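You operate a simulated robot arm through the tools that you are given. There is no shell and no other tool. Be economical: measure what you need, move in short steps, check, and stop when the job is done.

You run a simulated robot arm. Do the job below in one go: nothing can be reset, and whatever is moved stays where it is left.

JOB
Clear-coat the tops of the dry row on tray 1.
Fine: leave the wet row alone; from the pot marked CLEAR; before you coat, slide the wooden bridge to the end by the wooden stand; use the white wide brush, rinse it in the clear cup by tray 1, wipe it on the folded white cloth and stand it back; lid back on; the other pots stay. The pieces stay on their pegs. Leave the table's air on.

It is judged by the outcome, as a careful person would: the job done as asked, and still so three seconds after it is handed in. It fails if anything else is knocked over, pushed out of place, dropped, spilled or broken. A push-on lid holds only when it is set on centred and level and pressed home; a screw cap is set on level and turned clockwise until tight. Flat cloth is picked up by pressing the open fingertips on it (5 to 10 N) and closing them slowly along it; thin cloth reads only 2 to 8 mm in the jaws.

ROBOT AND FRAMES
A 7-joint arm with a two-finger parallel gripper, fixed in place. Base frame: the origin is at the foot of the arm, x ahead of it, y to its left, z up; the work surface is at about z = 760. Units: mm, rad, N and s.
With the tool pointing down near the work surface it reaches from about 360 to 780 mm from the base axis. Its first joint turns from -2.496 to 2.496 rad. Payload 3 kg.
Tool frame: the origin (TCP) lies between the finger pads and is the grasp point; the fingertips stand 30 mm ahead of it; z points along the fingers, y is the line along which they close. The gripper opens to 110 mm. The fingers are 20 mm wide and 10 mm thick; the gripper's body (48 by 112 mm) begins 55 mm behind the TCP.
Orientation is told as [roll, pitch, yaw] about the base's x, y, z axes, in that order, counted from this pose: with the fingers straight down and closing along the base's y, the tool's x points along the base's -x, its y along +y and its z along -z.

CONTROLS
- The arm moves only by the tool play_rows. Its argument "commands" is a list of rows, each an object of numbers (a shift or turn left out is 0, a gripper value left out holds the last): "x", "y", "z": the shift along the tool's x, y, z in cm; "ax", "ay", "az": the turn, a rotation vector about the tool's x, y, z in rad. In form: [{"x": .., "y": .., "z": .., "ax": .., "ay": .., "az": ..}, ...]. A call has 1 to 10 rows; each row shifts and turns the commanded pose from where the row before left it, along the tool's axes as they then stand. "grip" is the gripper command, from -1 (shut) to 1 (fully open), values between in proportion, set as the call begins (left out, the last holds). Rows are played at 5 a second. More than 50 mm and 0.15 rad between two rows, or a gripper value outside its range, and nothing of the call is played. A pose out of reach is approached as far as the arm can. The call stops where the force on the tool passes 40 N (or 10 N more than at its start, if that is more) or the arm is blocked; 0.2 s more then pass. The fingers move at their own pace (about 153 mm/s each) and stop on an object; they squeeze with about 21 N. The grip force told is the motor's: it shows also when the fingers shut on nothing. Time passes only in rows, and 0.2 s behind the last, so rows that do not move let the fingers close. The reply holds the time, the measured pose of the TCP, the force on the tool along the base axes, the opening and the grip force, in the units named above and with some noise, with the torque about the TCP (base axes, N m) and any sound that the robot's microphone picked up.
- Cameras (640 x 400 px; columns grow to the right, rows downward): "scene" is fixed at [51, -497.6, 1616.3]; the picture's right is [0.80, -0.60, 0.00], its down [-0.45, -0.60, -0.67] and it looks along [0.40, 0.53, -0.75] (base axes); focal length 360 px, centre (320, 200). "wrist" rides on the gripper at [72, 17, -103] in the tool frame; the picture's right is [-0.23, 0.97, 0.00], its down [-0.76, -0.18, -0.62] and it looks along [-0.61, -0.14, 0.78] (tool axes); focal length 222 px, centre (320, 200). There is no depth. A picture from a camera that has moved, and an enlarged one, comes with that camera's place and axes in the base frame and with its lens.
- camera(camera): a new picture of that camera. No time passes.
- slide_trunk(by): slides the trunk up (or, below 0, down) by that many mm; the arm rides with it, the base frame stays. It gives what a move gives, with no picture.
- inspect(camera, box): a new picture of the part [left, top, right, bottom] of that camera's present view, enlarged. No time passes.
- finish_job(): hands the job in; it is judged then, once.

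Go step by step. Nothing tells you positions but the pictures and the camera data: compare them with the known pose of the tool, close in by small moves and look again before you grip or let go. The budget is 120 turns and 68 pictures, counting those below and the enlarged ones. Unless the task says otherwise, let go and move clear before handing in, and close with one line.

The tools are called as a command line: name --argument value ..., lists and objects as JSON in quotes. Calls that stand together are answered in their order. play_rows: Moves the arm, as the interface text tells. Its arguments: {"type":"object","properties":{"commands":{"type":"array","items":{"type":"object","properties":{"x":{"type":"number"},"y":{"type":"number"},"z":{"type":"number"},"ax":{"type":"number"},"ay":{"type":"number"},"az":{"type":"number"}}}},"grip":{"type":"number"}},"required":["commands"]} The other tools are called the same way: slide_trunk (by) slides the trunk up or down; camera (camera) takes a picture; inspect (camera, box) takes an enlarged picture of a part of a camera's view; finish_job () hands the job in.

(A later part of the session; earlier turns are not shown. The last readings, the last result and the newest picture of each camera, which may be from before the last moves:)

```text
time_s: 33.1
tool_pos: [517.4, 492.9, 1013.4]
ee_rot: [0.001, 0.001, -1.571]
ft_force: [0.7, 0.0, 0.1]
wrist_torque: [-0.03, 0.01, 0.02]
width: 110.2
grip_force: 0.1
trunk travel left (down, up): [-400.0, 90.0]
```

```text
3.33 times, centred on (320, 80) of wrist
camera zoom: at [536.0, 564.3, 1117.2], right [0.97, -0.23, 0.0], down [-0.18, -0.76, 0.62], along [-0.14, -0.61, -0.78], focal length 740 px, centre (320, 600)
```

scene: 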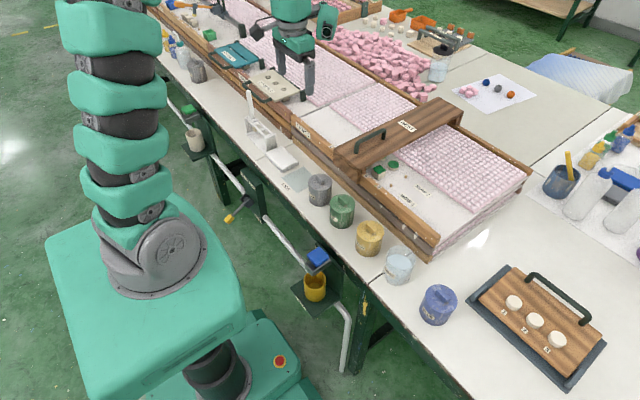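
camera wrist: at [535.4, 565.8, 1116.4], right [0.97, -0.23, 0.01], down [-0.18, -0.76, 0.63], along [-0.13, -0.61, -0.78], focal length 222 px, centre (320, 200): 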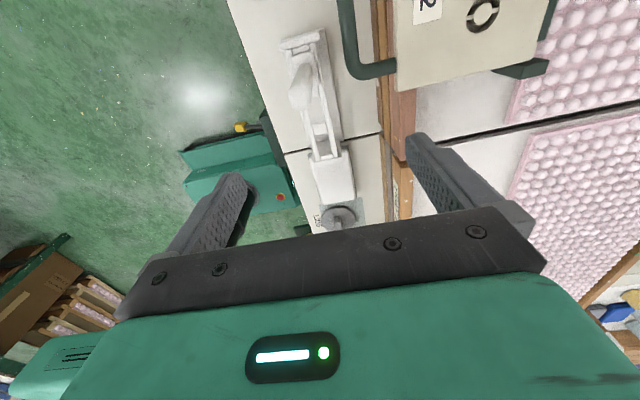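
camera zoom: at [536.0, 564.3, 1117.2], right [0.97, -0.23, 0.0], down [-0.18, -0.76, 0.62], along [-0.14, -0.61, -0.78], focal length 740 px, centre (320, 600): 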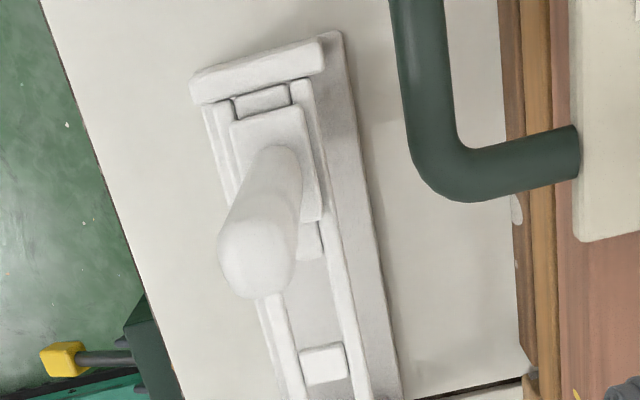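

The handle is round, about 18 mm thick, rising from a ferrule that is wide along y, at about (513,525). I'll go above it at this yaw with the jaws part-open and check.

play_rows --commands '[{"x": 3.2, "y": -0.4}, {"z": 3}, {"z": 2}, {}]' --grip -0.15

camera --camera "wrist"

inspect --camera "scene" --box '[220, 50, 300, 150]'

```text
time_s: 34.1
tool_pos: [514.6, 523.4, 963.2]
ee_rot: [0.001, 0.003, -1.569]
ft_force: [-0.9, -0.9, -0.1]
wrist_torque: [0.01, -0.01, 0.0]
width: 46.8
grip_force: 0.0
trunk travel left (down, up): [-400.0, 90.0]
```

```text
28 pictures are left
camera wrist: at [532.2, 596.2, 1067.4], right [0.97, -0.23, 0.0], down [-0.18, -0.76, 0.62], along [-0.14, -0.61, -0.78], focal length 222 px, centre (320, 200)
```

wrist: 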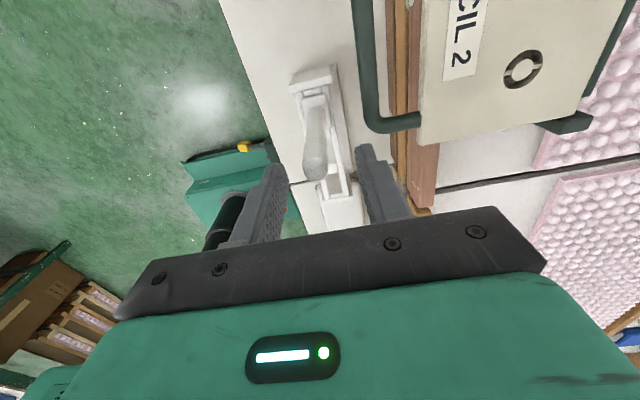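

```text
4.00 times, centred on (260, 100) of scene
camera zoom: at [51.0, -497.6, 1616.3], right [0.8, -0.6, 0.0], down [-0.45, -0.6, -0.67], along [0.4, 0.53, -0.75], focal length 1440 px, centre (560, 600)
```

zoom: 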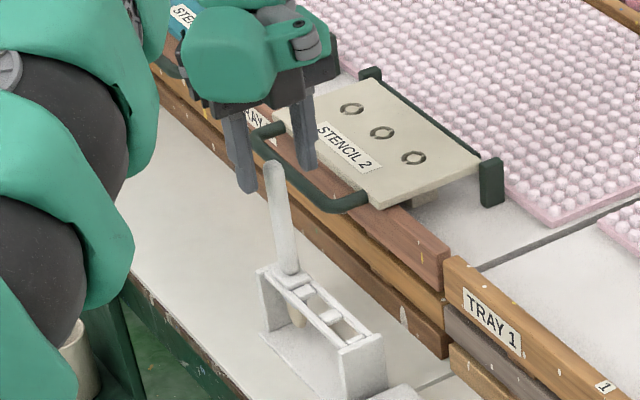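

The handle top is at about (513,524,940), well centred between the fingers. I'll descend to grip height and close.

play_rows --commands '[{"z": 2, "x": 0.1}, {"z": 2}, {"z": 1.5}, {}]'

inspect --camera "scene" --box '[220, 50, 300, 150]'

```text
time_s: 35.1
tool_pos: [514.1, 524.6, 908.2]
ee_rot: [0.0, 0.001, -1.571]
ft_force: [-0.2, 0.5, -0.5]
wrist_torque: [0.01, -0.04, -0.01]
width: 46.5
grip_force: 0.0
trunk travel left (down, up): [-400.0, 90.0]
```

```text
4.00 times, centred on (260, 100) of scene
camera zoom: at [51.0, -497.6, 1616.3], right [0.8, -0.6, 0.0], down [-0.45, -0.6, -0.67], along [0.4, 0.53, -0.75], focal length 1440 px, centre (560, 600)
```

zoom: 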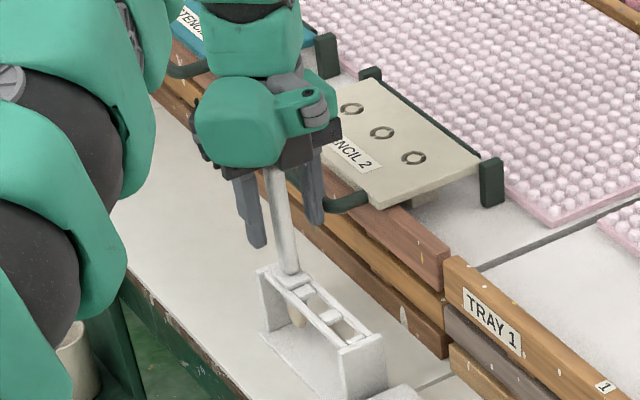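

Both fingers are around the handle, clear of the stencil's handle. I'll close.

play_rows --commands '[{}, {}, {}]' --grip -1

play_rows --commands '[{"z": -1}, {"z": -1}, {"z": -1.5}, {"z": -2}, {"z": -2.5}, {"z": -2.5}, {}]'

inspect --camera "scene" --box '[220, 30, 300, 150]'

```text
time_s: 35.9
tool_pos: [514.0, 523.4, 907.5]
ee_rot: [-0.001, 0.002, -1.571]
ft_force: [-1.9, 0.7, -1.0]
wrist_torque: [0.04, 0.16, -0.05]
width: 15.3
grip_force: 21.0
trunk travel left (down, up): [-400.0, 90.0]
```

```text
time_s: 37.5
tool_pos: [512.8, 525.6, 1014.7]
ee_rot: [0.003, 0.003, -1.572]
ft_force: [0.2, -0.1, -0.6]
wrist_torque: [0.04, 0.02, 0.03]
width: 15.5
grip_force: 21.0
trunk travel left (down, up): [-400.0, 90.0]
```

```text
3.33 times, centred on (260, 90) of scene
camera zoom: at [51.0, -497.6, 1616.3], right [0.8, -0.6, 0.0], down [-0.45, -0.6, -0.67], along [0.4, 0.53, -0.75], focal length 1200 px, centre (520, 567)
```

zoom: 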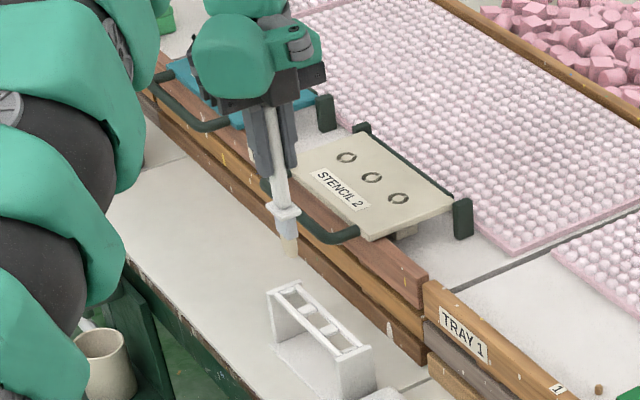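

I have the brush; its tip is about 139 mm below the TCP. I'll carry it over the CLEAR pot at about (517,116).

play_rows --commands '[{"x": -4.5}, {"x": -4.5}, {"x": -4.5}, {"x": -4.5}, {"x": -4.5}, {"x": -4.5}, {"x": -4.5}, {"x": -4.5}, {"x": -4.9, "y": 0.4}, {}]'

camera --camera "wrist"

inspect --camera "scene" --box '[270, 100, 390, 220]'

```text
time_s: 39.7
tool_pos: [517.1, 114.5, 1011.8]
ee_rot: [0.0, 0.002, -1.571]
ft_force: [0.1, -0.4, -0.4]
wrist_torque: [0.02, 0.0, 0.0]
width: 15.7
grip_force: 21.1
trunk travel left (down, up): [-400.0, 90.0]
```

```text
24 pictures are left
camera wrist: at [535.9, 187.0, 1116.2], right [0.97, -0.23, 0.0], down [-0.18, -0.76, 0.62], along [-0.14, -0.61, -0.78], focal length 222 px, centre (320, 200)
```

wrist: 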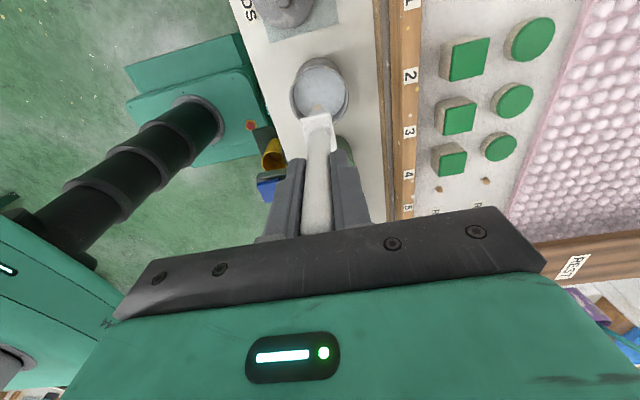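

```text
3.33 times, centred on (330, 160) of scene
camera zoom: at [51.0, -497.6, 1616.3], right [0.8, -0.6, 0.0], down [-0.45, -0.6, -0.67], along [0.4, 0.53, -0.75], focal length 1200 px, centre (287, 333)
```

zoom: 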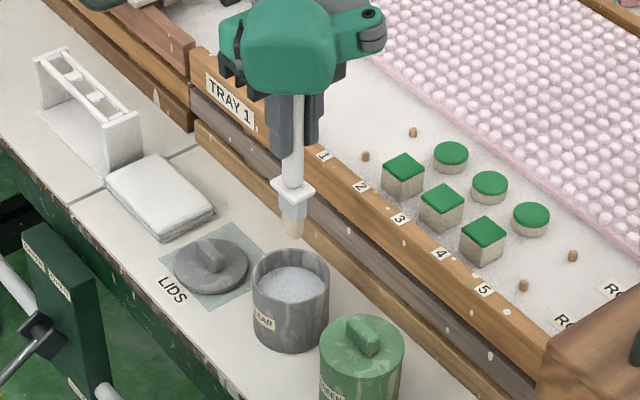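

The tip is over the pot mouth. I'll shift a few mm toward its center and dip about 15–20 mm into the liquid.

play_rows --commands '[{"x": 0.4, "y": 0.2, "z": 2}, {"z": 2}, {"z": 2}, {"z": 1.2}, {}]'

inspect --camera "scene" --box '[295, 130, 375, 210]'

```text
time_s: 40.9
tool_pos: [521.0, 120.6, 940.2]
ee_rot: [0.0, 0.0, -1.57]
ft_force: [-0.3, 0.5, -1.1]
wrist_torque: [-0.01, 0.0, 0.02]
width: 15.4
grip_force: 21.1
trunk travel left (down, up): [-400.0, 90.0]
```

```text
5.00 times, centred on (335, 170) of scene
camera zoom: at [51.0, -497.6, 1616.3], right [0.8, -0.6, 0.0], down [-0.45, -0.6, -0.67], along [0.4, 0.53, -0.75], focal length 1800 px, centre (245, 350)
```

zoom: 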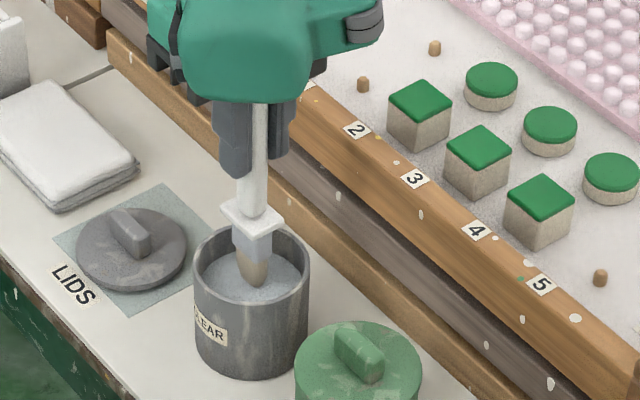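

The bristles have just entered the liquid. I'll go 7 mm deeper, swirl lightly, dab on the inner wall and lift.

play_rows --commands '[{"z": 0.7}, {"y": 0.4}, {"y": -0.8}, {"y": 0.4}, {}]'

play_rows --commands '[{"z": -2.0}, {}, {}, {"z": -1.5}, {}, {}, {"z": -3}, {"z": -3}, {}, {}]'

inspect --camera "scene" --box '[295, 110, 375, 210]'

```text
time_s: 42.1
tool_pos: [521.9, 118.3, 934.9]
ee_rot: [0.001, 0.003, -1.569]
ft_force: [-0.3, 0.1, 0.7]
wrist_torque: [-0.02, 0.0, -0.02]
width: 15.4
grip_force: 21.2
trunk travel left (down, up): [-400.0, 90.0]
```

```text
time_s: 44.3
tool_pos: [519.7, 118.4, 1028.5]
ee_rot: [0.001, 0.003, -1.571]
ft_force: [-0.6, 0.2, 0.2]
wrist_torque: [-0.01, 0.0, 0.01]
width: 15.6
grip_force: 20.7
trunk travel left (down, up): [-400.0, 90.0]
```

```text
4.00 times, centred on (335, 160) of scene
camera zoom: at [51.0, -497.6, 1616.3], right [0.8, -0.6, 0.0], down [-0.45, -0.6, -0.67], along [0.4, 0.53, -0.75], focal length 1440 px, centre (260, 360)
```

zoom: 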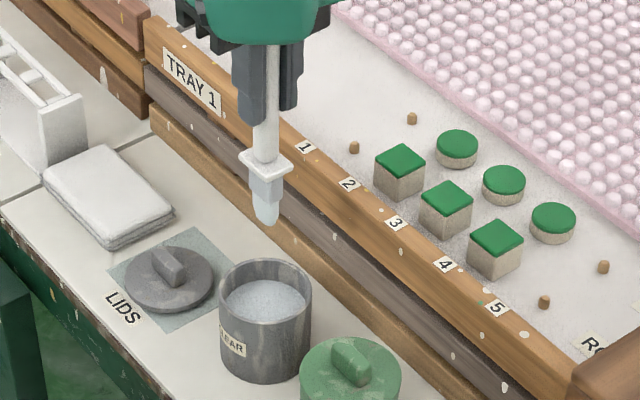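

The brush is loaded with no drip. I'll route around the wet cubes (via y≈190) to above the first disc at (723,132).

play_rows --commands '[{"x": 4, "z": -1.5}, {"x": 3.2}, {"y": 4.1}, {"y": 4.1}, {"y": 4.1}, {"y": 4.1}, {"y": 4.0}, {"x": -3}, {"x": -2.8}, {}]'

inspect --camera "scene" --box '[355, 80, 455, 190]'

inspect --camera "wrist" --box '[200, 0, 440, 200]'

```text
time_s: 46.5
tool_pos: [724.6, 132.5, 1044.8]
ee_rot: [0.0, 0.003, -1.572]
ft_force: [-0.5, -0.4, -0.3]
wrist_torque: [0.04, 0.0, -0.01]
width: 15.5
grip_force: 20.9
trunk travel left (down, up): [-400.0, 90.0]
```

```text
3.64 times, centred on (405, 135) of scene
camera zoom: at [51.0, -497.6, 1616.3], right [0.8, -0.6, 0.0], down [-0.45, -0.6, -0.67], along [0.4, 0.53, -0.75], focal length 1309 px, centre (11, 436)
```

zoom: 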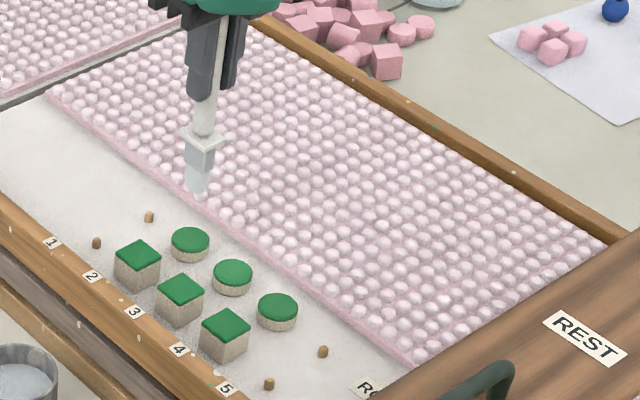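

```text
2.00 times, centred on (320, 100) of wrist
camera zoom: at [742.4, 205.4, 1148.8], right [0.97, -0.23, 0.0], down [-0.18, -0.76, 0.62], along [-0.14, -0.61, -0.78], focal length 444 px, centre (320, 400)
```

zoom: 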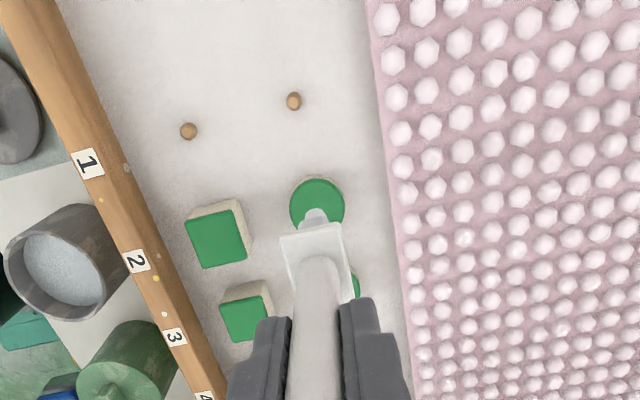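

The brush is right over disc 2. I'll adjust y slightly and descend slowly, watching for contact.

play_rows --commands '[{"x": -0.3, "z": 2}, {"z": 1.5}, {"z": 0.7}, {}]'

inspect --camera "scene" --box '[375, 110, 435, 180]'

```text
time_s: 47.5
tool_pos: [724.4, 130.2, 1002.9]
ee_rot: [0.0, 0.001, -1.571]
ft_force: [0.2, 0.0, -1.1]
wrist_torque: [0.0, 0.01, -0.01]
width: 15.5
grip_force: 21.1
trunk travel left (down, up): [-400.0, 90.0]
```

```text
5.71 times, centred on (405, 145) of scene
camera zoom: at [51.0, -497.6, 1616.3], right [0.8, -0.6, 0.0], down [-0.45, -0.6, -0.67], along [0.4, 0.53, -0.75], focal length 2057 px, centre (-166, 514)
```

zoom: 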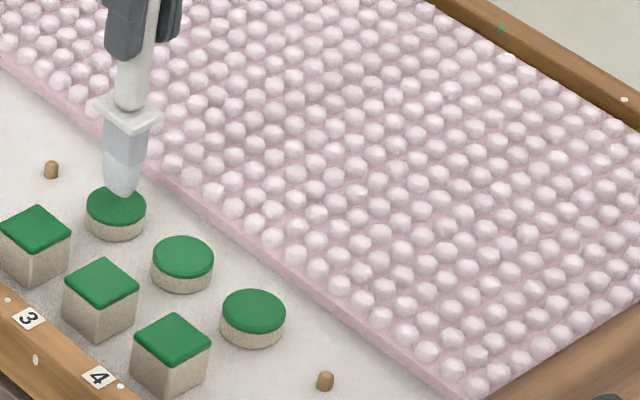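

The tip is about 8 mm above the disc. I'll lower in small steps to light contact.

play_rows --commands '[{"z": 0.4, "y": -0.1}, {"z": 0.3}, {}]'

play_rows --commands '[{"z": 0.2}, {}]'

play_rows --commands '[{"z": 0.2}, {}]'

inspect --camera "scene" --box '[375, 130, 425, 170]'

```text
time_s: 48.3
tool_pos: [723.1, 130.8, 995.6]
ee_rot: [0.001, 0.003, -1.568]
ft_force: [1.0, -0.4, 2.0]
wrist_torque: [0.06, -0.02, 0.01]
width: 15.4
grip_force: 21.2
trunk travel left (down, up): [-400.0, 90.0]
```

```text
time_s: 48.9
tool_pos: [723.3, 129.5, 994.0]
ee_rot: [0.003, 0.001, -1.57]
ft_force: [-0.1, -0.8, 12.0]
wrist_torque: [-0.02, -0.05, 0.03]
width: 15.6
grip_force: 21.3
trunk travel left (down, up): [-400.0, 90.0]
```

```text
time_s: 49.5
tool_pos: [722.5, 130.8, 993.6]
ee_rot: [0.004, 0.002, -1.57]
ft_force: [1.7, 0.1, 22.2]
wrist_torque: [0.1, -0.15, 0.01]
width: 15.7
grip_force: 21.4
trunk travel left (down, up): [-400.0, 90.0]
```

```text
10.00 times, centred on (400, 150) of scene
camera zoom: at [51.0, -497.6, 1616.3], right [0.8, -0.6, 0.0], down [-0.45, -0.6, -0.67], along [0.4, 0.53, -0.75], focal length 3600 px, centre (-480, 700)
```

zoom: 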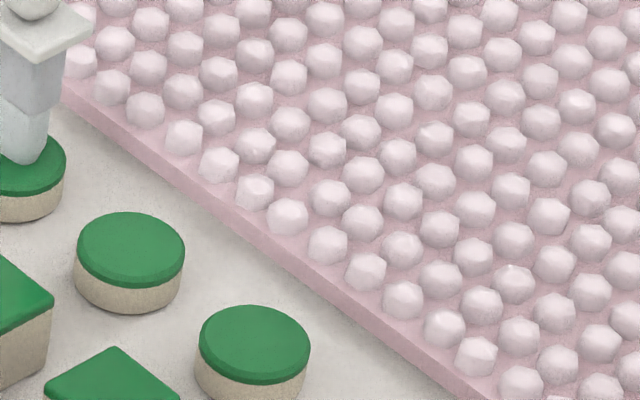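

Contact begins at TCP z≈995 and is fairly stiff. I'll back off to a light touch and stroke across the disc.

play_rows --commands '[{"z": -0.25}, {"y": 0.45}, {"y": 0.45}, {"x": 0.55}, {"y": -0.6}, {"y": -0.6}, {"y": -0.5}, {"x": -0.55}, {"y": 0.6}, {"y": 0.6}]'

play_rows --commands '[{"y": 0.5}, {"x": -0.55}, {"y": -0.6}, {"y": -0.6}, {"y": -0.5}, {"y": 0.8, "x": 0.55}, {}]'

play_rows --commands '[{"z": -1.0}, {"z": -1.0}, {}]'

inspect --camera "scene" --box '[375, 120, 435, 180]'

```text
time_s: 51.7
tool_pos: [726.8, 131.0, 994.7]
ee_rot: [0.003, 0.002, -1.572]
ft_force: [-1.5, 0.0, 8.6]
wrist_torque: [0.08, 0.08, -0.01]
width: 15.7
grip_force: 20.6
trunk travel left (down, up): [-400.0, 90.0]
```

```text
time_s: 53.3
tool_pos: [723.5, 130.2, 993.7]
ee_rot: [0.002, 0.002, -1.571]
ft_force: [-0.1, -0.5, 8.1]
wrist_torque: [-0.11, -0.01, -0.01]
width: 15.6
grip_force: 21.3
trunk travel left (down, up): [-400.0, 90.0]
```

```text
time_s: 54.1
tool_pos: [722.9, 130.5, 1012.8]
ee_rot: [0.002, 0.002, -1.571]
ft_force: [-1.0, 1.0, -0.9]
wrist_torque: [-0.01, 0.03, -0.03]
width: 15.5
grip_force: 21.0
trunk travel left (down, up): [-400.0, 90.0]
```

```text
6.67 times, centred on (405, 150) of scene
camera zoom: at [51.0, -497.6, 1616.3], right [0.8, -0.6, 0.0], down [-0.45, -0.6, -0.67], along [0.4, 0.53, -0.75], focal length 2400 px, centre (-247, 533)
```

zoom: 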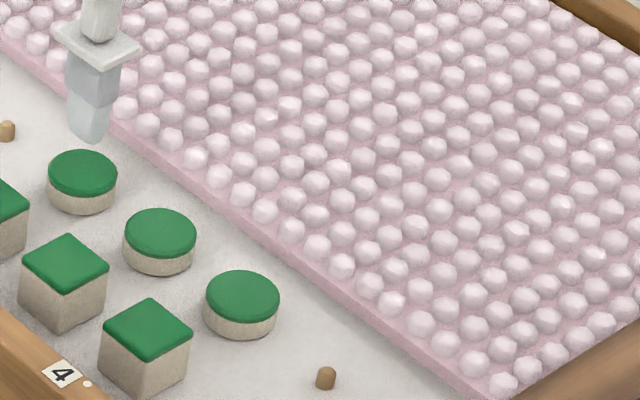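

Disc 2 is now darker and glossier than its neighbours, so it took the coat. I'll repeat on disc 3, 56.5 mm toward −y.

play_rows --commands '[{"x": -2.9}, {"x": -2.75}, {"z": 1.2}, {"z": 0.75}, {"y": 0.45}, {"y": 0.45}, {"x": 0.55}, {"y": -0.6}, {"y": -0.6}, {"y": -0.5}]'

play_rows --commands '[{"x": -0.55}, {"y": 0.6}, {"y": 0.6}, {"y": 0.5}, {"x": -0.55}, {"y": -0.6}, {"y": -0.6}, {"y": -0.5}, {"y": 0.8, "x": 0.55}, {}]'

play_rows --commands '[{"z": -1.0}, {"z": -1.0}, {}]'

inspect --camera "scene" --box '[375, 120, 435, 180]'

```text
time_s: 56.3
tool_pos: [713.9, 80.4, 994.3]
ee_rot: [0.002, 0.002, -1.57]
ft_force: [1.6, 0.3, 5.5]
wrist_torque: [0.04, -0.04, 0.0]
width: 15.4
grip_force: 21.4
trunk travel left (down, up): [-400.0, 90.0]
```

```text
time_s: 58.5
tool_pos: [723.4, 74.4, 994.0]
ee_rot: [0.002, 0.001, -1.571]
ft_force: [-0.1, -1.6, 8.6]
wrist_torque: [-0.12, 0.04, -0.02]
width: 15.6
grip_force: 20.8
trunk travel left (down, up): [-400.0, 90.0]
```

```text
time_s: 59.3
tool_pos: [722.7, 74.9, 1013.7]
ee_rot: [0.0, 0.003, -1.571]
ft_force: [-0.5, -0.7, -0.5]
wrist_torque: [0.03, 0.01, 0.03]
width: 15.6
grip_force: 21.1
trunk travel left (down, up): [-400.0, 90.0]
```

```text
6.67 times, centred on (405, 150) of scene
camera zoom: at [51.0, -497.6, 1616.3], right [0.8, -0.6, 0.0], down [-0.45, -0.6, -0.67], along [0.4, 0.53, -0.75], focal length 2400 px, centre (-247, 533)
```

zoom: 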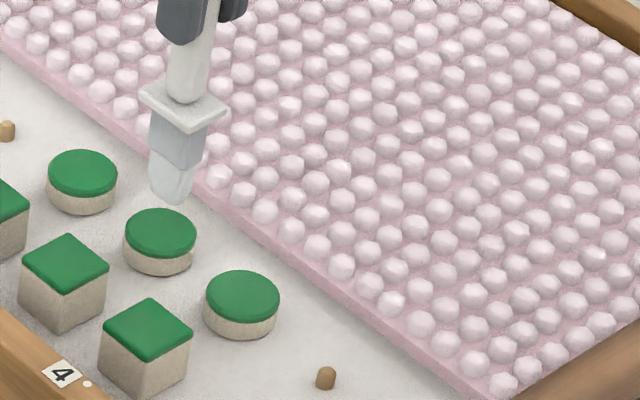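

Disc 3 took the coat as well, and the brush still looks loaded. On to disc 4.

play_rows --commands '[{"x": -2.9}, {"x": -2.75}, {"z": 1.2}, {"z": 0.78}, {"y": 0.45}, {"y": 0.45}, {"x": 0.55}, {"y": -0.6}, {"y": -0.6}, {"y": -0.5}]'

play_rows --commands '[{"x": -0.55}, {"y": 0.6}, {"y": 0.6}, {"y": 0.5}, {"x": -0.55}, {"y": -0.6}, {"y": -0.6}, {"y": -0.5}, {"y": 0.8, "x": 0.55}, {}]'

play_rows --commands '[{"z": -1.5}, {"z": -2.5}, {"x": -3}, {"x": -3}, {}]'

inspect --camera "scene" --box '[370, 120, 440, 185]'

```text
time_s: 61.5
tool_pos: [714.8, 22.8, 993.5]
ee_rot: [0.0, 0.002, -1.571]
ft_force: [-0.7, -0.5, 5.1]
wrist_torque: [0.04, 0.04, -0.01]
width: 15.5
grip_force: 21.2
trunk travel left (down, up): [-400.0, 90.0]
```

```text
time_s: 63.7
tool_pos: [724.4, 17.6, 994.8]
ee_rot: [0.002, 0.001, -1.569]
ft_force: [0.8, -0.6, 2.5]
wrist_torque: [-0.04, -0.06, 0.03]
width: 15.4
grip_force: 21.0
trunk travel left (down, up): [-400.0, 90.0]
```

```text
time_s: 64.9
tool_pos: [725.2, -41.4, 1033.8]
ee_rot: [0.001, 0.002, -1.57]
ft_force: [-0.3, 0.0, 0.0]
wrist_torque: [-0.02, 0.04, 0.01]
width: 15.5
grip_force: 21.1
trunk travel left (down, up): [-400.0, 90.0]
```

```text
6.15 times, centred on (405, 152) of scene
camera zoom: at [51.0, -497.6, 1616.3], right [0.8, -0.6, 0.0], down [-0.45, -0.6, -0.67], along [0.4, 0.53, -0.75], focal length 2215 px, centre (-203, 492)
```

zoom: 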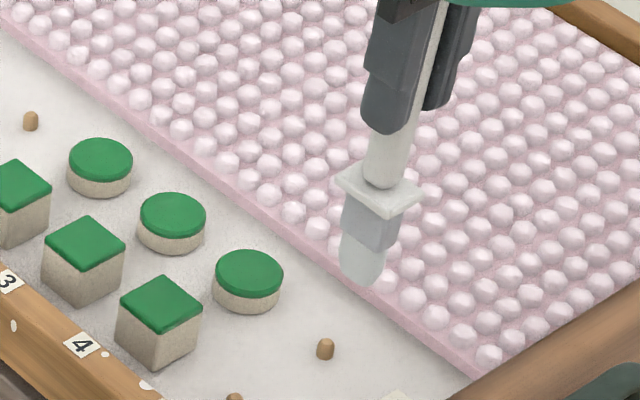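

All three discs are coated; the cubes are untouched. Now to the RINSE cup at about (514,-225), going around the bridge.

play_rows --commands '[{"y": -4.2, "z": -2}, {"y": -4.3}, {"y": -4.3}, {"y": -4.3}, {"y": -4.0}, {"x": -4.5}, {"x": -4.5}, {"x": -4.5}, {"x": -4}, {}]'

camera --camera "wrist"

inspect --camera "scene" --box '[350, 170, 450, 300]'

```text
time_s: 67.1
tool_pos: [512.4, -218.1, 1053.8]
ee_rot: [0.0, 0.002, -1.569]
ft_force: [0.9, -0.4, -0.2]
wrist_torque: [-0.01, -0.01, 0.01]
width: 15.7
grip_force: 20.0
trunk travel left (down, up): [-400.0, 90.0]
```

```text
13 pictures are left
camera wrist: at [530.3, -145.3, 1158.2], right [0.97, -0.23, 0.0], down [-0.18, -0.76, 0.62], along [-0.14, -0.61, -0.78], focal length 222 px, centre (320, 200)
```

wrist: 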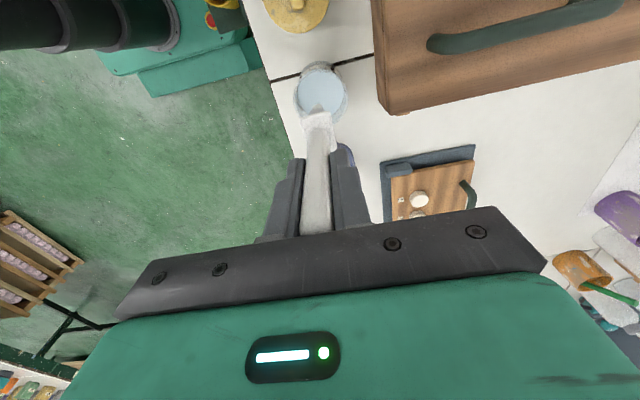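

```text
3.08 times, centred on (400, 235) of scene
camera zoom: at [51.0, -497.6, 1616.3], right [0.8, -0.6, 0.0], down [-0.45, -0.6, -0.67], along [0.4, 0.53, -0.75], focal length 1108 px, centre (74, 92)
```

zoom: 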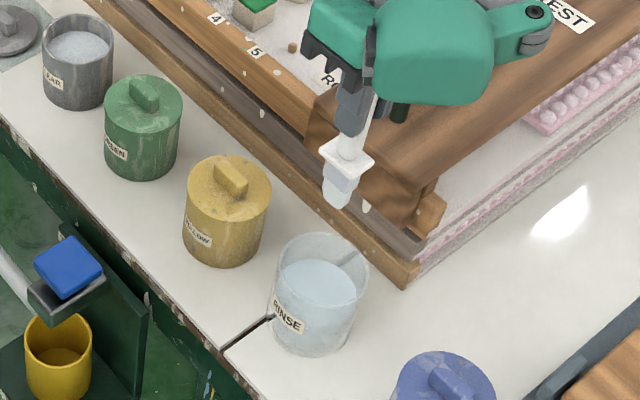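

The rinse cup is at about (515,-221), rim z≈842, liquid ≈800. I'll dip, swirl and lift slowly.

play_rows --commands '[{"x": -0.2, "y": 0.25, "z": 3.5}, {"z": 3.5}, {"z": 3}, {"z": 2.2}, {"z": 1.3}, {"y": 0.7}, {"x": 0.7, "y": -0.7}, {"y": -0.7, "x": -0.7}, {"x": -0.7, "y": 0.7}, {"x": 0.7}]'

inspect --camera "scene" --box '[350, 190, 450, 300]'

```text
time_s: 69.3
tool_pos: [515.1, -219.2, 918.2]
ee_rot: [0.001, 0.001, -1.571]
ft_force: [-0.3, -0.7, -0.2]
wrist_torque: [0.0, -0.01, -0.01]
width: 15.6
grip_force: 21.0
trunk travel left (down, up): [-400.0, 90.0]
```

```text
3.64 times, centred on (400, 245) of scene
camera zoom: at [51.0, -497.6, 1616.3], right [0.8, -0.6, 0.0], down [-0.45, -0.6, -0.67], along [0.4, 0.53, -0.75], focal length 1309 px, centre (29, 36)
```

zoom: 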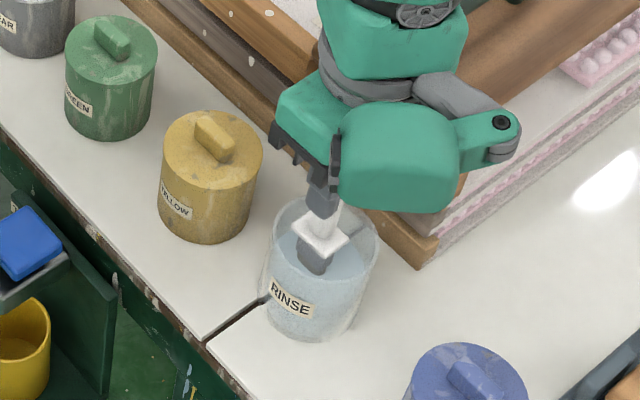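

Bristles are under the liquid. I'll swirl a bit more, then rise slowly with pauses so it drips off inside the cup.

play_rows --commands '[{"y": 0.8}, {"x": 0.8, "y": -0.8}, {"y": -0.8, "x": -0.8}, {"x": -0.8, "y": 0.8}, {"x": 0.8}, {"y": 0.8}, {"y": -1.6}, {"y": 1.6}, {"y": -0.8}, {}]'

play_rows --commands '[{"z": -2}, {"z": -1.5}, {}, {}, {"z": -2}, {}, {"z": -4}, {"z": -4}, {}]'

inspect --camera "scene" --box '[350, 170, 450, 300]'

```text
time_s: 71.5
tool_pos: [515.1, -219.3, 918.4]
ee_rot: [0.001, 0.001, -1.571]
ft_force: [0.8, -0.8, 0.4]
wrist_torque: [0.01, -0.01, 0.02]
width: 15.4
grip_force: 21.1
trunk travel left (down, up): [-400.0, 90.0]
```

```text
time_s: 73.5
tool_pos: [515.5, -219.8, 1053.1]
ee_rot: [0.002, 0.001, -1.571]
ft_force: [-0.1, 0.4, -0.3]
wrist_torque: [0.0, -0.03, -0.02]
width: 15.6
grip_force: 20.9
trunk travel left (down, up): [-400.0, 90.0]
```

```text
3.08 times, centred on (400, 235) of scene
camera zoom: at [51.0, -497.6, 1616.3], right [0.8, -0.6, 0.0], down [-0.45, -0.6, -0.67], along [0.4, 0.53, -0.75], focal length 1108 px, centre (74, 92)
```

zoom: 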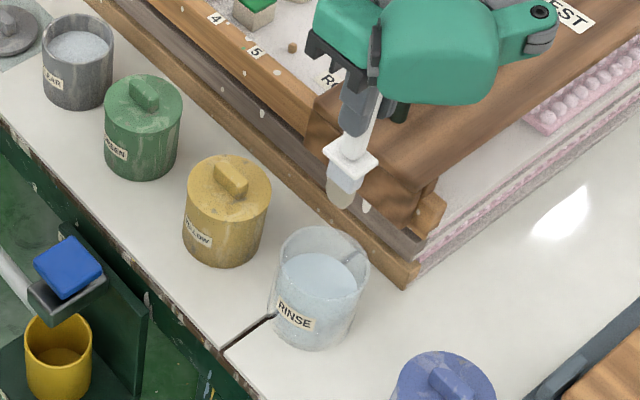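

The bristles look clean again. I'll carry the brush to the folded cloth at about (508,335).

play_rows --commands '[{"x": 4.6}, {"x": 4.6}, {"x": 4.6}, {"x": 4.6}, {"x": 4.6}, {"x": 4.6}, {"x": 4.6}, {"x": 4.6}, {"x": 4.6}, {"x": 4.6}]'

play_rows --commands '[{"x": 4.6, "y": -0.6}, {"x": 4.6}, {"z": 4}, {"z": 4}, {}]'

inspect --camera "scene" --box '[240, 90, 340, 190]'

```text
time_s: 75.7
tool_pos: [513.7, 240.8, 1054.6]
ee_rot: [0.0, 0.002, -1.57]
ft_force: [0.4, -1.6, 0.2]
wrist_torque: [0.02, 0.02, -0.01]
width: 15.8
grip_force: 21.1
trunk travel left (down, up): [-400.0, 90.0]
```

```text
time_s: 76.9
tool_pos: [508.4, 333.8, 975.0]
ee_rot: [-0.001, 0.002, -1.572]
ft_force: [-0.9, 0.4, -0.7]
wrist_torque: [0.04, -0.01, -0.02]
width: 15.6
grip_force: 21.0
trunk travel left (down, up): [-400.0, 90.0]
```

```text
4.00 times, centred on (290, 140) of scene
camera zoom: at [51.0, -497.6, 1616.3], right [0.8, -0.6, 0.0], down [-0.45, -0.6, -0.67], along [0.4, 0.53, -0.75], focal length 1440 px, centre (440, 440)
```

zoom: 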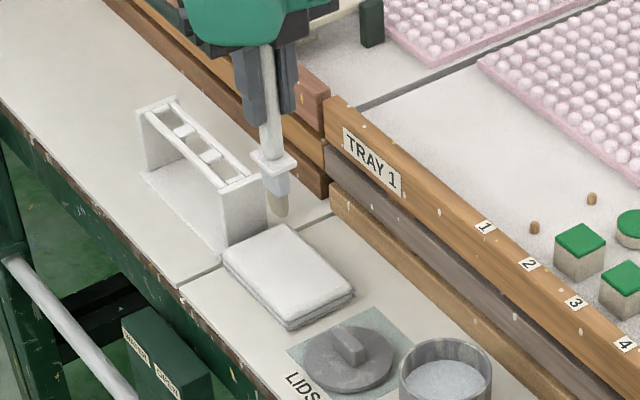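

The tip is above the cloth near its center. I'll lower to light contact.

play_rows --commands '[{"x": -0.5, "y": 0.3, "z": 3}, {"z": 2}, {"z": 0.7}, {}]'

play_rows --commands '[{"z": 0.3}, {}]'

play_rows --commands '[{"z": 0.2}, {}]'

```text
time_s: 77.9
tool_pos: [511.6, 329.0, 916.2]
ee_rot: [0.003, 0.002, -1.569]
ft_force: [0.4, 1.0, 0.2]
wrist_torque: [-0.01, 0.0, 0.02]
width: 15.5
grip_force: 21.0
trunk travel left (down, up): [-400.0, 90.0]
```

```text
time_s: 78.5
tool_pos: [511.9, 328.2, 914.2]
ee_rot: [0.001, 0.001, -1.572]
ft_force: [0.9, -0.6, -0.4]
wrist_torque: [0.0, -0.01, 0.0]
width: 15.6
grip_force: 21.1
trunk travel left (down, up): [-400.0, 90.0]
```

```text
time_s: 79.1
tool_pos: [510.6, 328.0, 912.1]
ee_rot: [0.001, 0.001, -1.571]
ft_force: [-1.0, 0.3, -1.0]
wrist_torque: [-0.02, -0.01, -0.03]
width: 15.5
grip_force: 21.0
trunk travel left (down, up): [-400.0, 90.0]
```

play_rows --commands '[{"z": 0.3}, {}]'

play_rows --commands '[{"z": 0.3}, {}]'

play_rows --commands '[{"z": 0.2}, {}]'

```text
time_s: 79.7
tool_pos: [511.2, 327.5, 910.7]
ee_rot: [0.002, -0.001, -1.571]
ft_force: [-0.8, 0.3, 13.7]
wrist_torque: [0.16, -0.05, 0.0]
width: 15.5
grip_force: 20.8
trunk travel left (down, up): [-400.0, 90.0]
```

```text
time_s: 80.3
tool_pos: [511.4, 327.2, 907.2]
ee_rot: [0.003, 0.0, -1.571]
ft_force: [1.6, 0.3, 20.7]
wrist_torque: [0.1, -0.18, 0.0]
width: 15.4
grip_force: 20.5
trunk travel left (down, up): [-400.0, 90.0]
```

```text
time_s: 80.9
tool_pos: [510.9, 326.5, 904.5]
ee_rot: [0.002, 0.001, -1.571]
ft_force: [0.1, -1.0, 18.7]
wrist_torque: [-0.11, 0.0, 0.03]
width: 15.4
grip_force: 20.7
trunk travel left (down, up): [-400.0, 90.0]
```

Contact is firm and the handle may have slipped up a few mm. I'll ease off and wipe with light short strokes.

play_rows --commands '[{"z": -0.15}, {"y": 0.5}, {"y": 0.5}, {"y": -0.5}, {"y": -0.5}, {"y": -0.5}, {"y": -0.5}, {"y": 0.5}, {"y": 0.5}, {}]'

play_rows --commands '[{"x": 0.6}, {"x": 0.6}, {"x": -0.6}, {"x": -0.6}, {"x": -0.6}, {"x": -0.6}, {"x": 0.6}, {"x": 0.6}, {}]'

play_rows --commands '[{"z": -2}, {"z": -4}, {"z": -4}, {}]'

inspect --camera "scene" --box '[240, 90, 340, 190]'

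```text
time_s: 83.1
tool_pos: [512.4, 328.0, 907.2]
ee_rot: [0.002, 0.001, -1.571]
ft_force: [-0.7, -0.1, 1.4]
wrist_torque: [0.02, 0.03, -0.03]
width: 15.4
grip_force: 21.0
trunk travel left (down, up): [-400.0, 90.0]
```

```text
time_s: 85.1
tool_pos: [512.1, 327.6, 905.4]
ee_rot: [0.003, 0.001, -1.568]
ft_force: [-0.2, 0.5, 2.4]
wrist_torque: [0.04, -0.01, 0.03]
width: 15.5
grip_force: 20.8
trunk travel left (down, up): [-400.0, 90.0]
```

```text
time_s: 86.1
tool_pos: [511.5, 326.8, 1007.5]
ee_rot: [0.001, 0.003, -1.572]
ft_force: [0.6, 0.2, -0.5]
wrist_torque: [0.0, 0.0, -0.02]
width: 15.6
grip_force: 20.6
trunk travel left (down, up): [-400.0, 90.0]
```

```text
4.00 times, centred on (290, 140) of scene
camera zoom: at [51.0, -497.6, 1616.3], right [0.8, -0.6, 0.0], down [-0.45, -0.6, -0.67], along [0.4, 0.53, -0.75], focal length 1440 px, centre (440, 440)
```

zoom: 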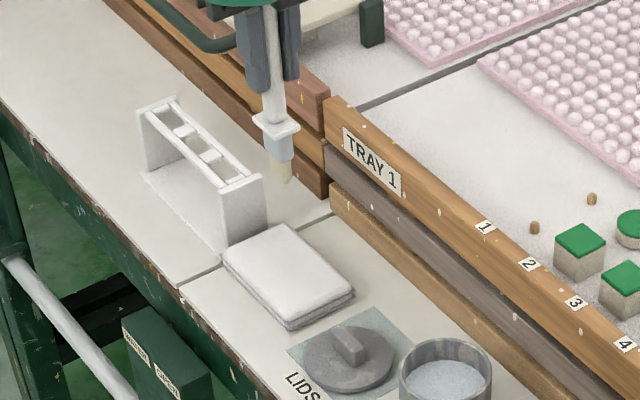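

The bristles are clean and dry-looking. I'll carry the brush back over its slot at (514,524).

play_rows --commands '[{"x": 4, "y": 0.25}, {"x": 4}, {"x": 4}, {"x": 4}, {"x": 3.74}, {"z": 1.2}, {}]'

inspect --camera "scene" --box '[230, 60, 300, 140]'

```text
time_s: 87.7
tool_pos: [513.9, 526.1, 994.0]
ee_rot: [0.0, 0.0, -1.572]
ft_force: [-0.4, -0.5, 0.1]
wrist_torque: [-0.02, 0.04, 0.01]
width: 15.7
grip_force: 20.8
trunk travel left (down, up): [-400.0, 90.0]
```

```text
5.00 times, centred on (265, 100) of scene
camera zoom: at [51.0, -497.6, 1616.3], right [0.8, -0.6, 0.0], down [-0.45, -0.6, -0.67], along [0.4, 0.53, -0.75], focal length 1800 px, centre (595, 700)
```

zoom: 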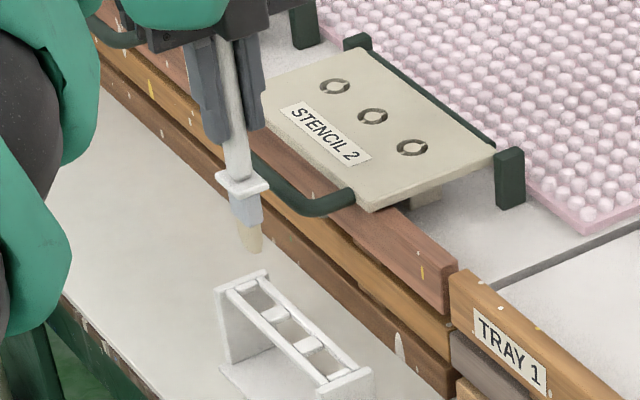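

The brush is lined up above its slot. I'll lower it gently, checking force on the way.

play_rows --commands '[{"z": 1.5}, {"z": 1.5}, {"z": 1.0}, {}]'

inspect --camera "scene" --box '[230, 80, 290, 140]'

```text
time_s: 88.7
tool_pos: [515.0, 524.5, 955.3]
ee_rot: [0.001, 0.002, -1.571]
ft_force: [0.5, 0.0, -0.4]
wrist_torque: [0.01, 0.02, 0.02]
width: 15.2
grip_force: 20.8
trunk travel left (down, up): [-400.0, 90.0]
```

```text
6.67 times, centred on (260, 110) of scene
camera zoom: at [51.0, -497.6, 1616.3], right [0.8, -0.6, 0.0], down [-0.45, -0.6, -0.67], along [0.4, 0.53, -0.75], focal length 2400 px, centre (720, 800)
```

zoom: 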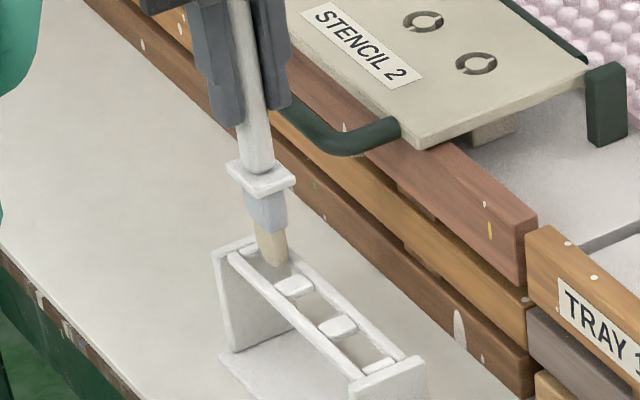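

The tip is entering the correct slot. I'll lower further until the collar rests.

play_rows --commands '[{"z": 1.2}, {"z": 1.2}, {"z": 1.2}, {}]'

play_rows --commands '[{"z": 0.4}, {"z": 0.4}, {}]'

play_rows --commands '[{"z": 0.3}, {}]'

```text
time_s: 89.7
tool_pos: [514.4, 524.7, 916.9]
ee_rot: [0.0, 0.0, -1.568]
ft_force: [0.0, -0.2, -0.4]
wrist_torque: [0.01, 0.02, 0.02]
width: 15.4
grip_force: 21.2
trunk travel left (down, up): [-400.0, 90.0]
```

```text
time_s: 90.5
tool_pos: [514.9, 524.4, 909.7]
ee_rot: [0.0, 0.001, -1.572]
ft_force: [-1.0, -0.3, -1.1]
wrist_torque: [0.0, 0.15, 0.02]
width: 15.7
grip_force: 20.6
trunk travel left (down, up): [-400.0, 90.0]
```

```text
time_s: 91.1
tool_pos: [513.5, 525.8, 905.7]
ee_rot: [0.001, 0.002, -1.569]
ft_force: [-1.2, -0.5, -0.9]
wrist_torque: [0.07, 0.07, -0.01]
width: 15.5
grip_force: 21.1
trunk travel left (down, up): [-400.0, 90.0]
```

play_rows --commands '[{"z": 0.2}, {}]'

play_rows --commands '[{"z": 0.2}, {}]'

play_rows --commands '[{"z": 0.2}, {}]'

```text
time_s: 91.7
tool_pos: [512.7, 525.3, 905.4]
ee_rot: [0.001, 0.002, -1.57]
ft_force: [-0.8, -0.2, -1.6]
wrist_torque: [0.0, 0.06, 0.01]
width: 15.4
grip_force: 21.2
trunk travel left (down, up): [-400.0, 90.0]
```

```text
time_s: 92.3
tool_pos: [514.3, 524.0, 902.8]
ee_rot: [0.002, 0.002, -1.569]
ft_force: [0.0, -0.3, -0.3]
wrist_torque: [-0.04, 0.04, 0.03]
width: 15.7
grip_force: 21.7
trunk travel left (down, up): [-400.0, 90.0]
```

```text
time_s: 92.9
tool_pos: [513.3, 525.3, 903.0]
ee_rot: [0.005, 0.005, -1.57]
ft_force: [-1.8, -1.5, 12.5]
wrist_torque: [-0.22, 0.16, 0.01]
width: 15.5
grip_force: 21.3
trunk travel left (down, up): [-400.0, 90.0]
```

The collar is resting in the rack (12.5 N). I'll release and rise.

play_rows --commands '[{"z": -0.1}, {}]'

play_rows --commands '[{}, {}, {}]' --grip -0.3

play_rows --commands '[{"z": -2}, {"z": -3}, {"z": -4}, {"z": -4}, {}]'

inspect --camera "scene" --box '[220, 60, 340, 180]'

```text
time_s: 93.5
tool_pos: [512.9, 525.9, 901.6]
ee_rot: [-0.001, 0.002, -1.569]
ft_force: [-0.7, 1.1, 8.5]
wrist_torque: [-0.02, 0.06, 0.01]
width: 15.6
grip_force: 20.8
trunk travel left (down, up): [-400.0, 90.0]
```

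```text
time_s: 94.3
tool_pos: [513.9, 525.1, 903.1]
ee_rot: [0.002, 0.001, -1.572]
ft_force: [0.0, -0.4, 0.3]
wrist_torque: [0.01, 0.03, 0.01]
width: 38.5
grip_force: 0.1
trunk travel left (down, up): [-400.0, 90.0]
```

```text
time_s: 95.5
tool_pos: [514.4, 524.4, 1032.5]
ee_rot: [0.001, 0.001, -1.57]
ft_force: [-0.2, -0.1, 0.1]
wrist_torque: [-0.01, 0.0, 0.01]
width: 38.4
grip_force: 0.1
trunk travel left (down, up): [-400.0, 90.0]
```

```text
3.33 times, centred on (280, 120) of scene
camera zoom: at [51.0, -497.6, 1616.3], right [0.8, -0.6, 0.0], down [-0.45, -0.6, -0.67], along [0.4, 0.53, -0.75], focal length 1200 px, centre (453, 467)
```

zoom: 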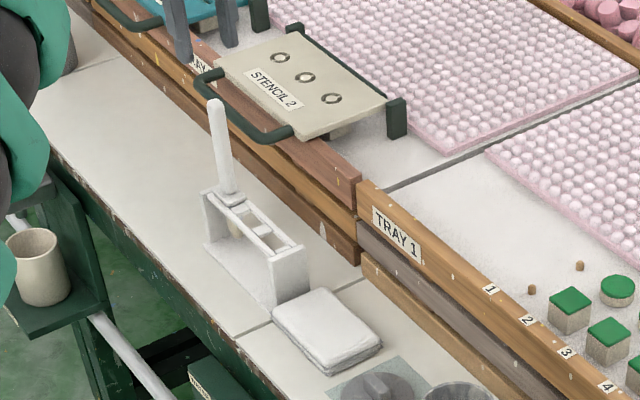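

The brush stands back in its slot. Now the lid: I'll return above the mat where I released it (509,227) and descend.

play_rows --commands '[{"x": -4.2, "y": -0.5}, {"x": -4.2}, {"x": -4.2}, {"x": -4.2}, {"x": -4.2}, {"x": -4.2}, {"x": -4.5}, {}]'

play_rows --commands '[{"z": 4.5}, {"z": 4.5}, {"z": 4.5}, {"z": 4.5}, {"z": 2.4}, {}]'

inspect --camera "wrist" --box '[200, 60, 440, 210]'

```text
time_s: 97.3
tool_pos: [509.7, 226.2, 1032.7]
ee_rot: [0.003, 0.001, -1.568]
ft_force: [-0.5, 0.7, 0.4]
wrist_torque: [0.01, 0.02, 0.04]
width: 38.6
grip_force: 0.0
trunk travel left (down, up): [-400.0, 90.0]
```

```text
time_s: 98.7
tool_pos: [511.8, 228.0, 827.9]
ee_rot: [0.002, 0.001, -1.571]
ft_force: [-0.5, -0.1, 0.1]
wrist_torque: [-0.01, -0.01, -0.01]
width: 38.5
grip_force: 0.1
trunk travel left (down, up): [-400.0, 90.0]
```

```text
2.67 times, centred on (320, 135) of wrist
camera zoom: at [528.7, 300.6, 931.7], right [0.97, -0.23, 0.0], down [-0.18, -0.76, 0.62], along [-0.14, -0.61, -0.78], focal length 592 px, centre (320, 373)
```

zoom: 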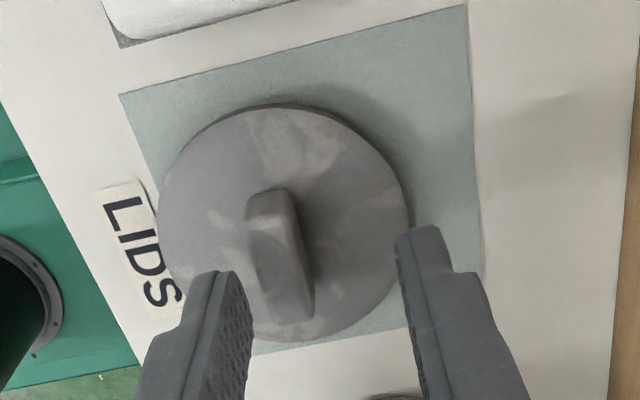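

The knob is about 7.5 mm toward −x and 3 mm toward −y from my fingers' center, compared with my first grip. I'll correct, descend and grip.

play_rows --commands '[{"x": -0.3, "y": -0.75}, {"z": 1.2}, {"z": 0.8}, {"z": 0.4}, {}]'

play_rows --commands '[{}, {}, {}]' --grip -1

```text
time_s: 99.9
tool_pos: [501.9, 224.7, 802.1]
ee_rot: [0.0, 0.001, -1.571]
ft_force: [-0.5, 0.3, 0.3]
wrist_torque: [-0.02, 0.04, 0.03]
width: 38.6
grip_force: 0.1
trunk travel left (down, up): [-400.0, 90.0]
```

```text
time_s: 100.7
tool_pos: [502.3, 225.3, 803.9]
ee_rot: [-0.001, 0.002, -1.572]
ft_force: [0.3, -0.7, 1.1]
wrist_torque: [0.01, -0.03, 0.0]
width: 11.8
grip_force: 20.7
trunk travel left (down, up): [-400.0, 90.0]
```

The knob is gripped (11.8 mm). I'll lift and carry the lid over the pot.

play_rows --commands '[{"z": -2}, {"z": -4}, {"z": -4.5}, {"x": -3.6, "y": 0.5}, {"x": -3.6, "y": 0.5}, {"x": -3.66, "y": 0.52}, {"z": 3}, {}]'

inspect --camera "scene" --box '[290, 130, 370, 220]'

```text
time_s: 102.5
tool_pos: [517.8, 117.3, 878.3]
ee_rot: [0.0, 0.002, -1.571]
ft_force: [0.0, 0.1, -0.5]
wrist_torque: [-0.04, 0.03, -0.02]
width: 11.8
grip_force: 21.5
trunk travel left (down, up): [-400.0, 90.0]
```

```text
4.44 times, centred on (330, 175) of scene
camera zoom: at [51.0, -497.6, 1616.3], right [0.8, -0.6, 0.0], down [-0.45, -0.6, -0.67], along [0.4, 0.53, -0.75], focal length 1600 px, centre (276, 311)
```

zoom: 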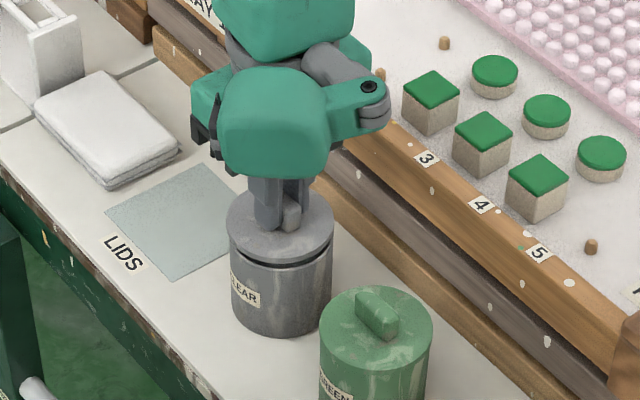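

The lid is centred over the pot with a small gap. I'll lower in small steps.

play_rows --commands '[{"z": 0.3}, {}]'

play_rows --commands '[{"z": 0.2}, {}]'

play_rows --commands '[{"z": 0.2}, {}]'

```text
time_s: 103.1
tool_pos: [517.4, 116.6, 875.7]
ee_rot: [0.002, 0.001, -1.571]
ft_force: [-0.1, 0.5, -0.6]
wrist_torque: [-0.01, 0.01, 0.03]
width: 12.0
grip_force: 21.4
trunk travel left (down, up): [-400.0, 90.0]
```

```text
time_s: 103.7
tool_pos: [517.7, 117.1, 873.1]
ee_rot: [0.0, 0.0, -1.571]
ft_force: [0.5, -0.5, -0.5]
wrist_torque: [0.02, -0.02, -0.02]
width: 12.1
grip_force: 20.4
trunk travel left (down, up): [-400.0, 90.0]
```

```text
time_s: 104.3
tool_pos: [517.7, 115.9, 871.6]
ee_rot: [0.003, 0.002, -1.572]
ft_force: [0.0, 0.4, -0.8]
wrist_torque: [-0.01, 0.02, 0.02]
width: 11.9
grip_force: 20.7
trunk travel left (down, up): [-400.0, 90.0]
```

play_rows --commands '[{"z": 0.15}, {}]'

play_rows --commands '[{"z": 0.15}, {}]'

play_rows --commands '[{"z": 0.15}, {}]'

```text
time_s: 104.9
tool_pos: [517.1, 116.0, 870.9]
ee_rot: [0.001, 0.001, -1.571]
ft_force: [-0.3, -6.1, 10.4]
wrist_torque: [-0.18, 0.06, 0.02]
width: 11.6
grip_force: 21.1
trunk travel left (down, up): [-400.0, 90.0]
heard: snap
```

```text
time_s: 105.5
tool_pos: [516.4, 115.6, 869.1]
ee_rot: [0.004, 0.0, -1.569]
ft_force: [2.8, -8.9, 27.2]
wrist_torque: [-0.16, 0.0, 0.0]
width: 12.2
grip_force: 21.3
trunk travel left (down, up): [-400.0, 90.0]
```

```text
time_s: 106.0
tool_pos: [518.4, 116.9, 869.9]
ee_rot: [0.005, 0.003, -1.571]
ft_force: [-4.3, -6.2, 19.2]
wrist_torque: [-0.12, 0.26, 0.02]
width: 11.9
grip_force: 21.0
trunk travel left (down, up): [-400.0, 90.0]
stopped in row 2: the force on the tool passed its limit at 41 N (the readings are from after the stop); the commanded pose is now the measured one
```

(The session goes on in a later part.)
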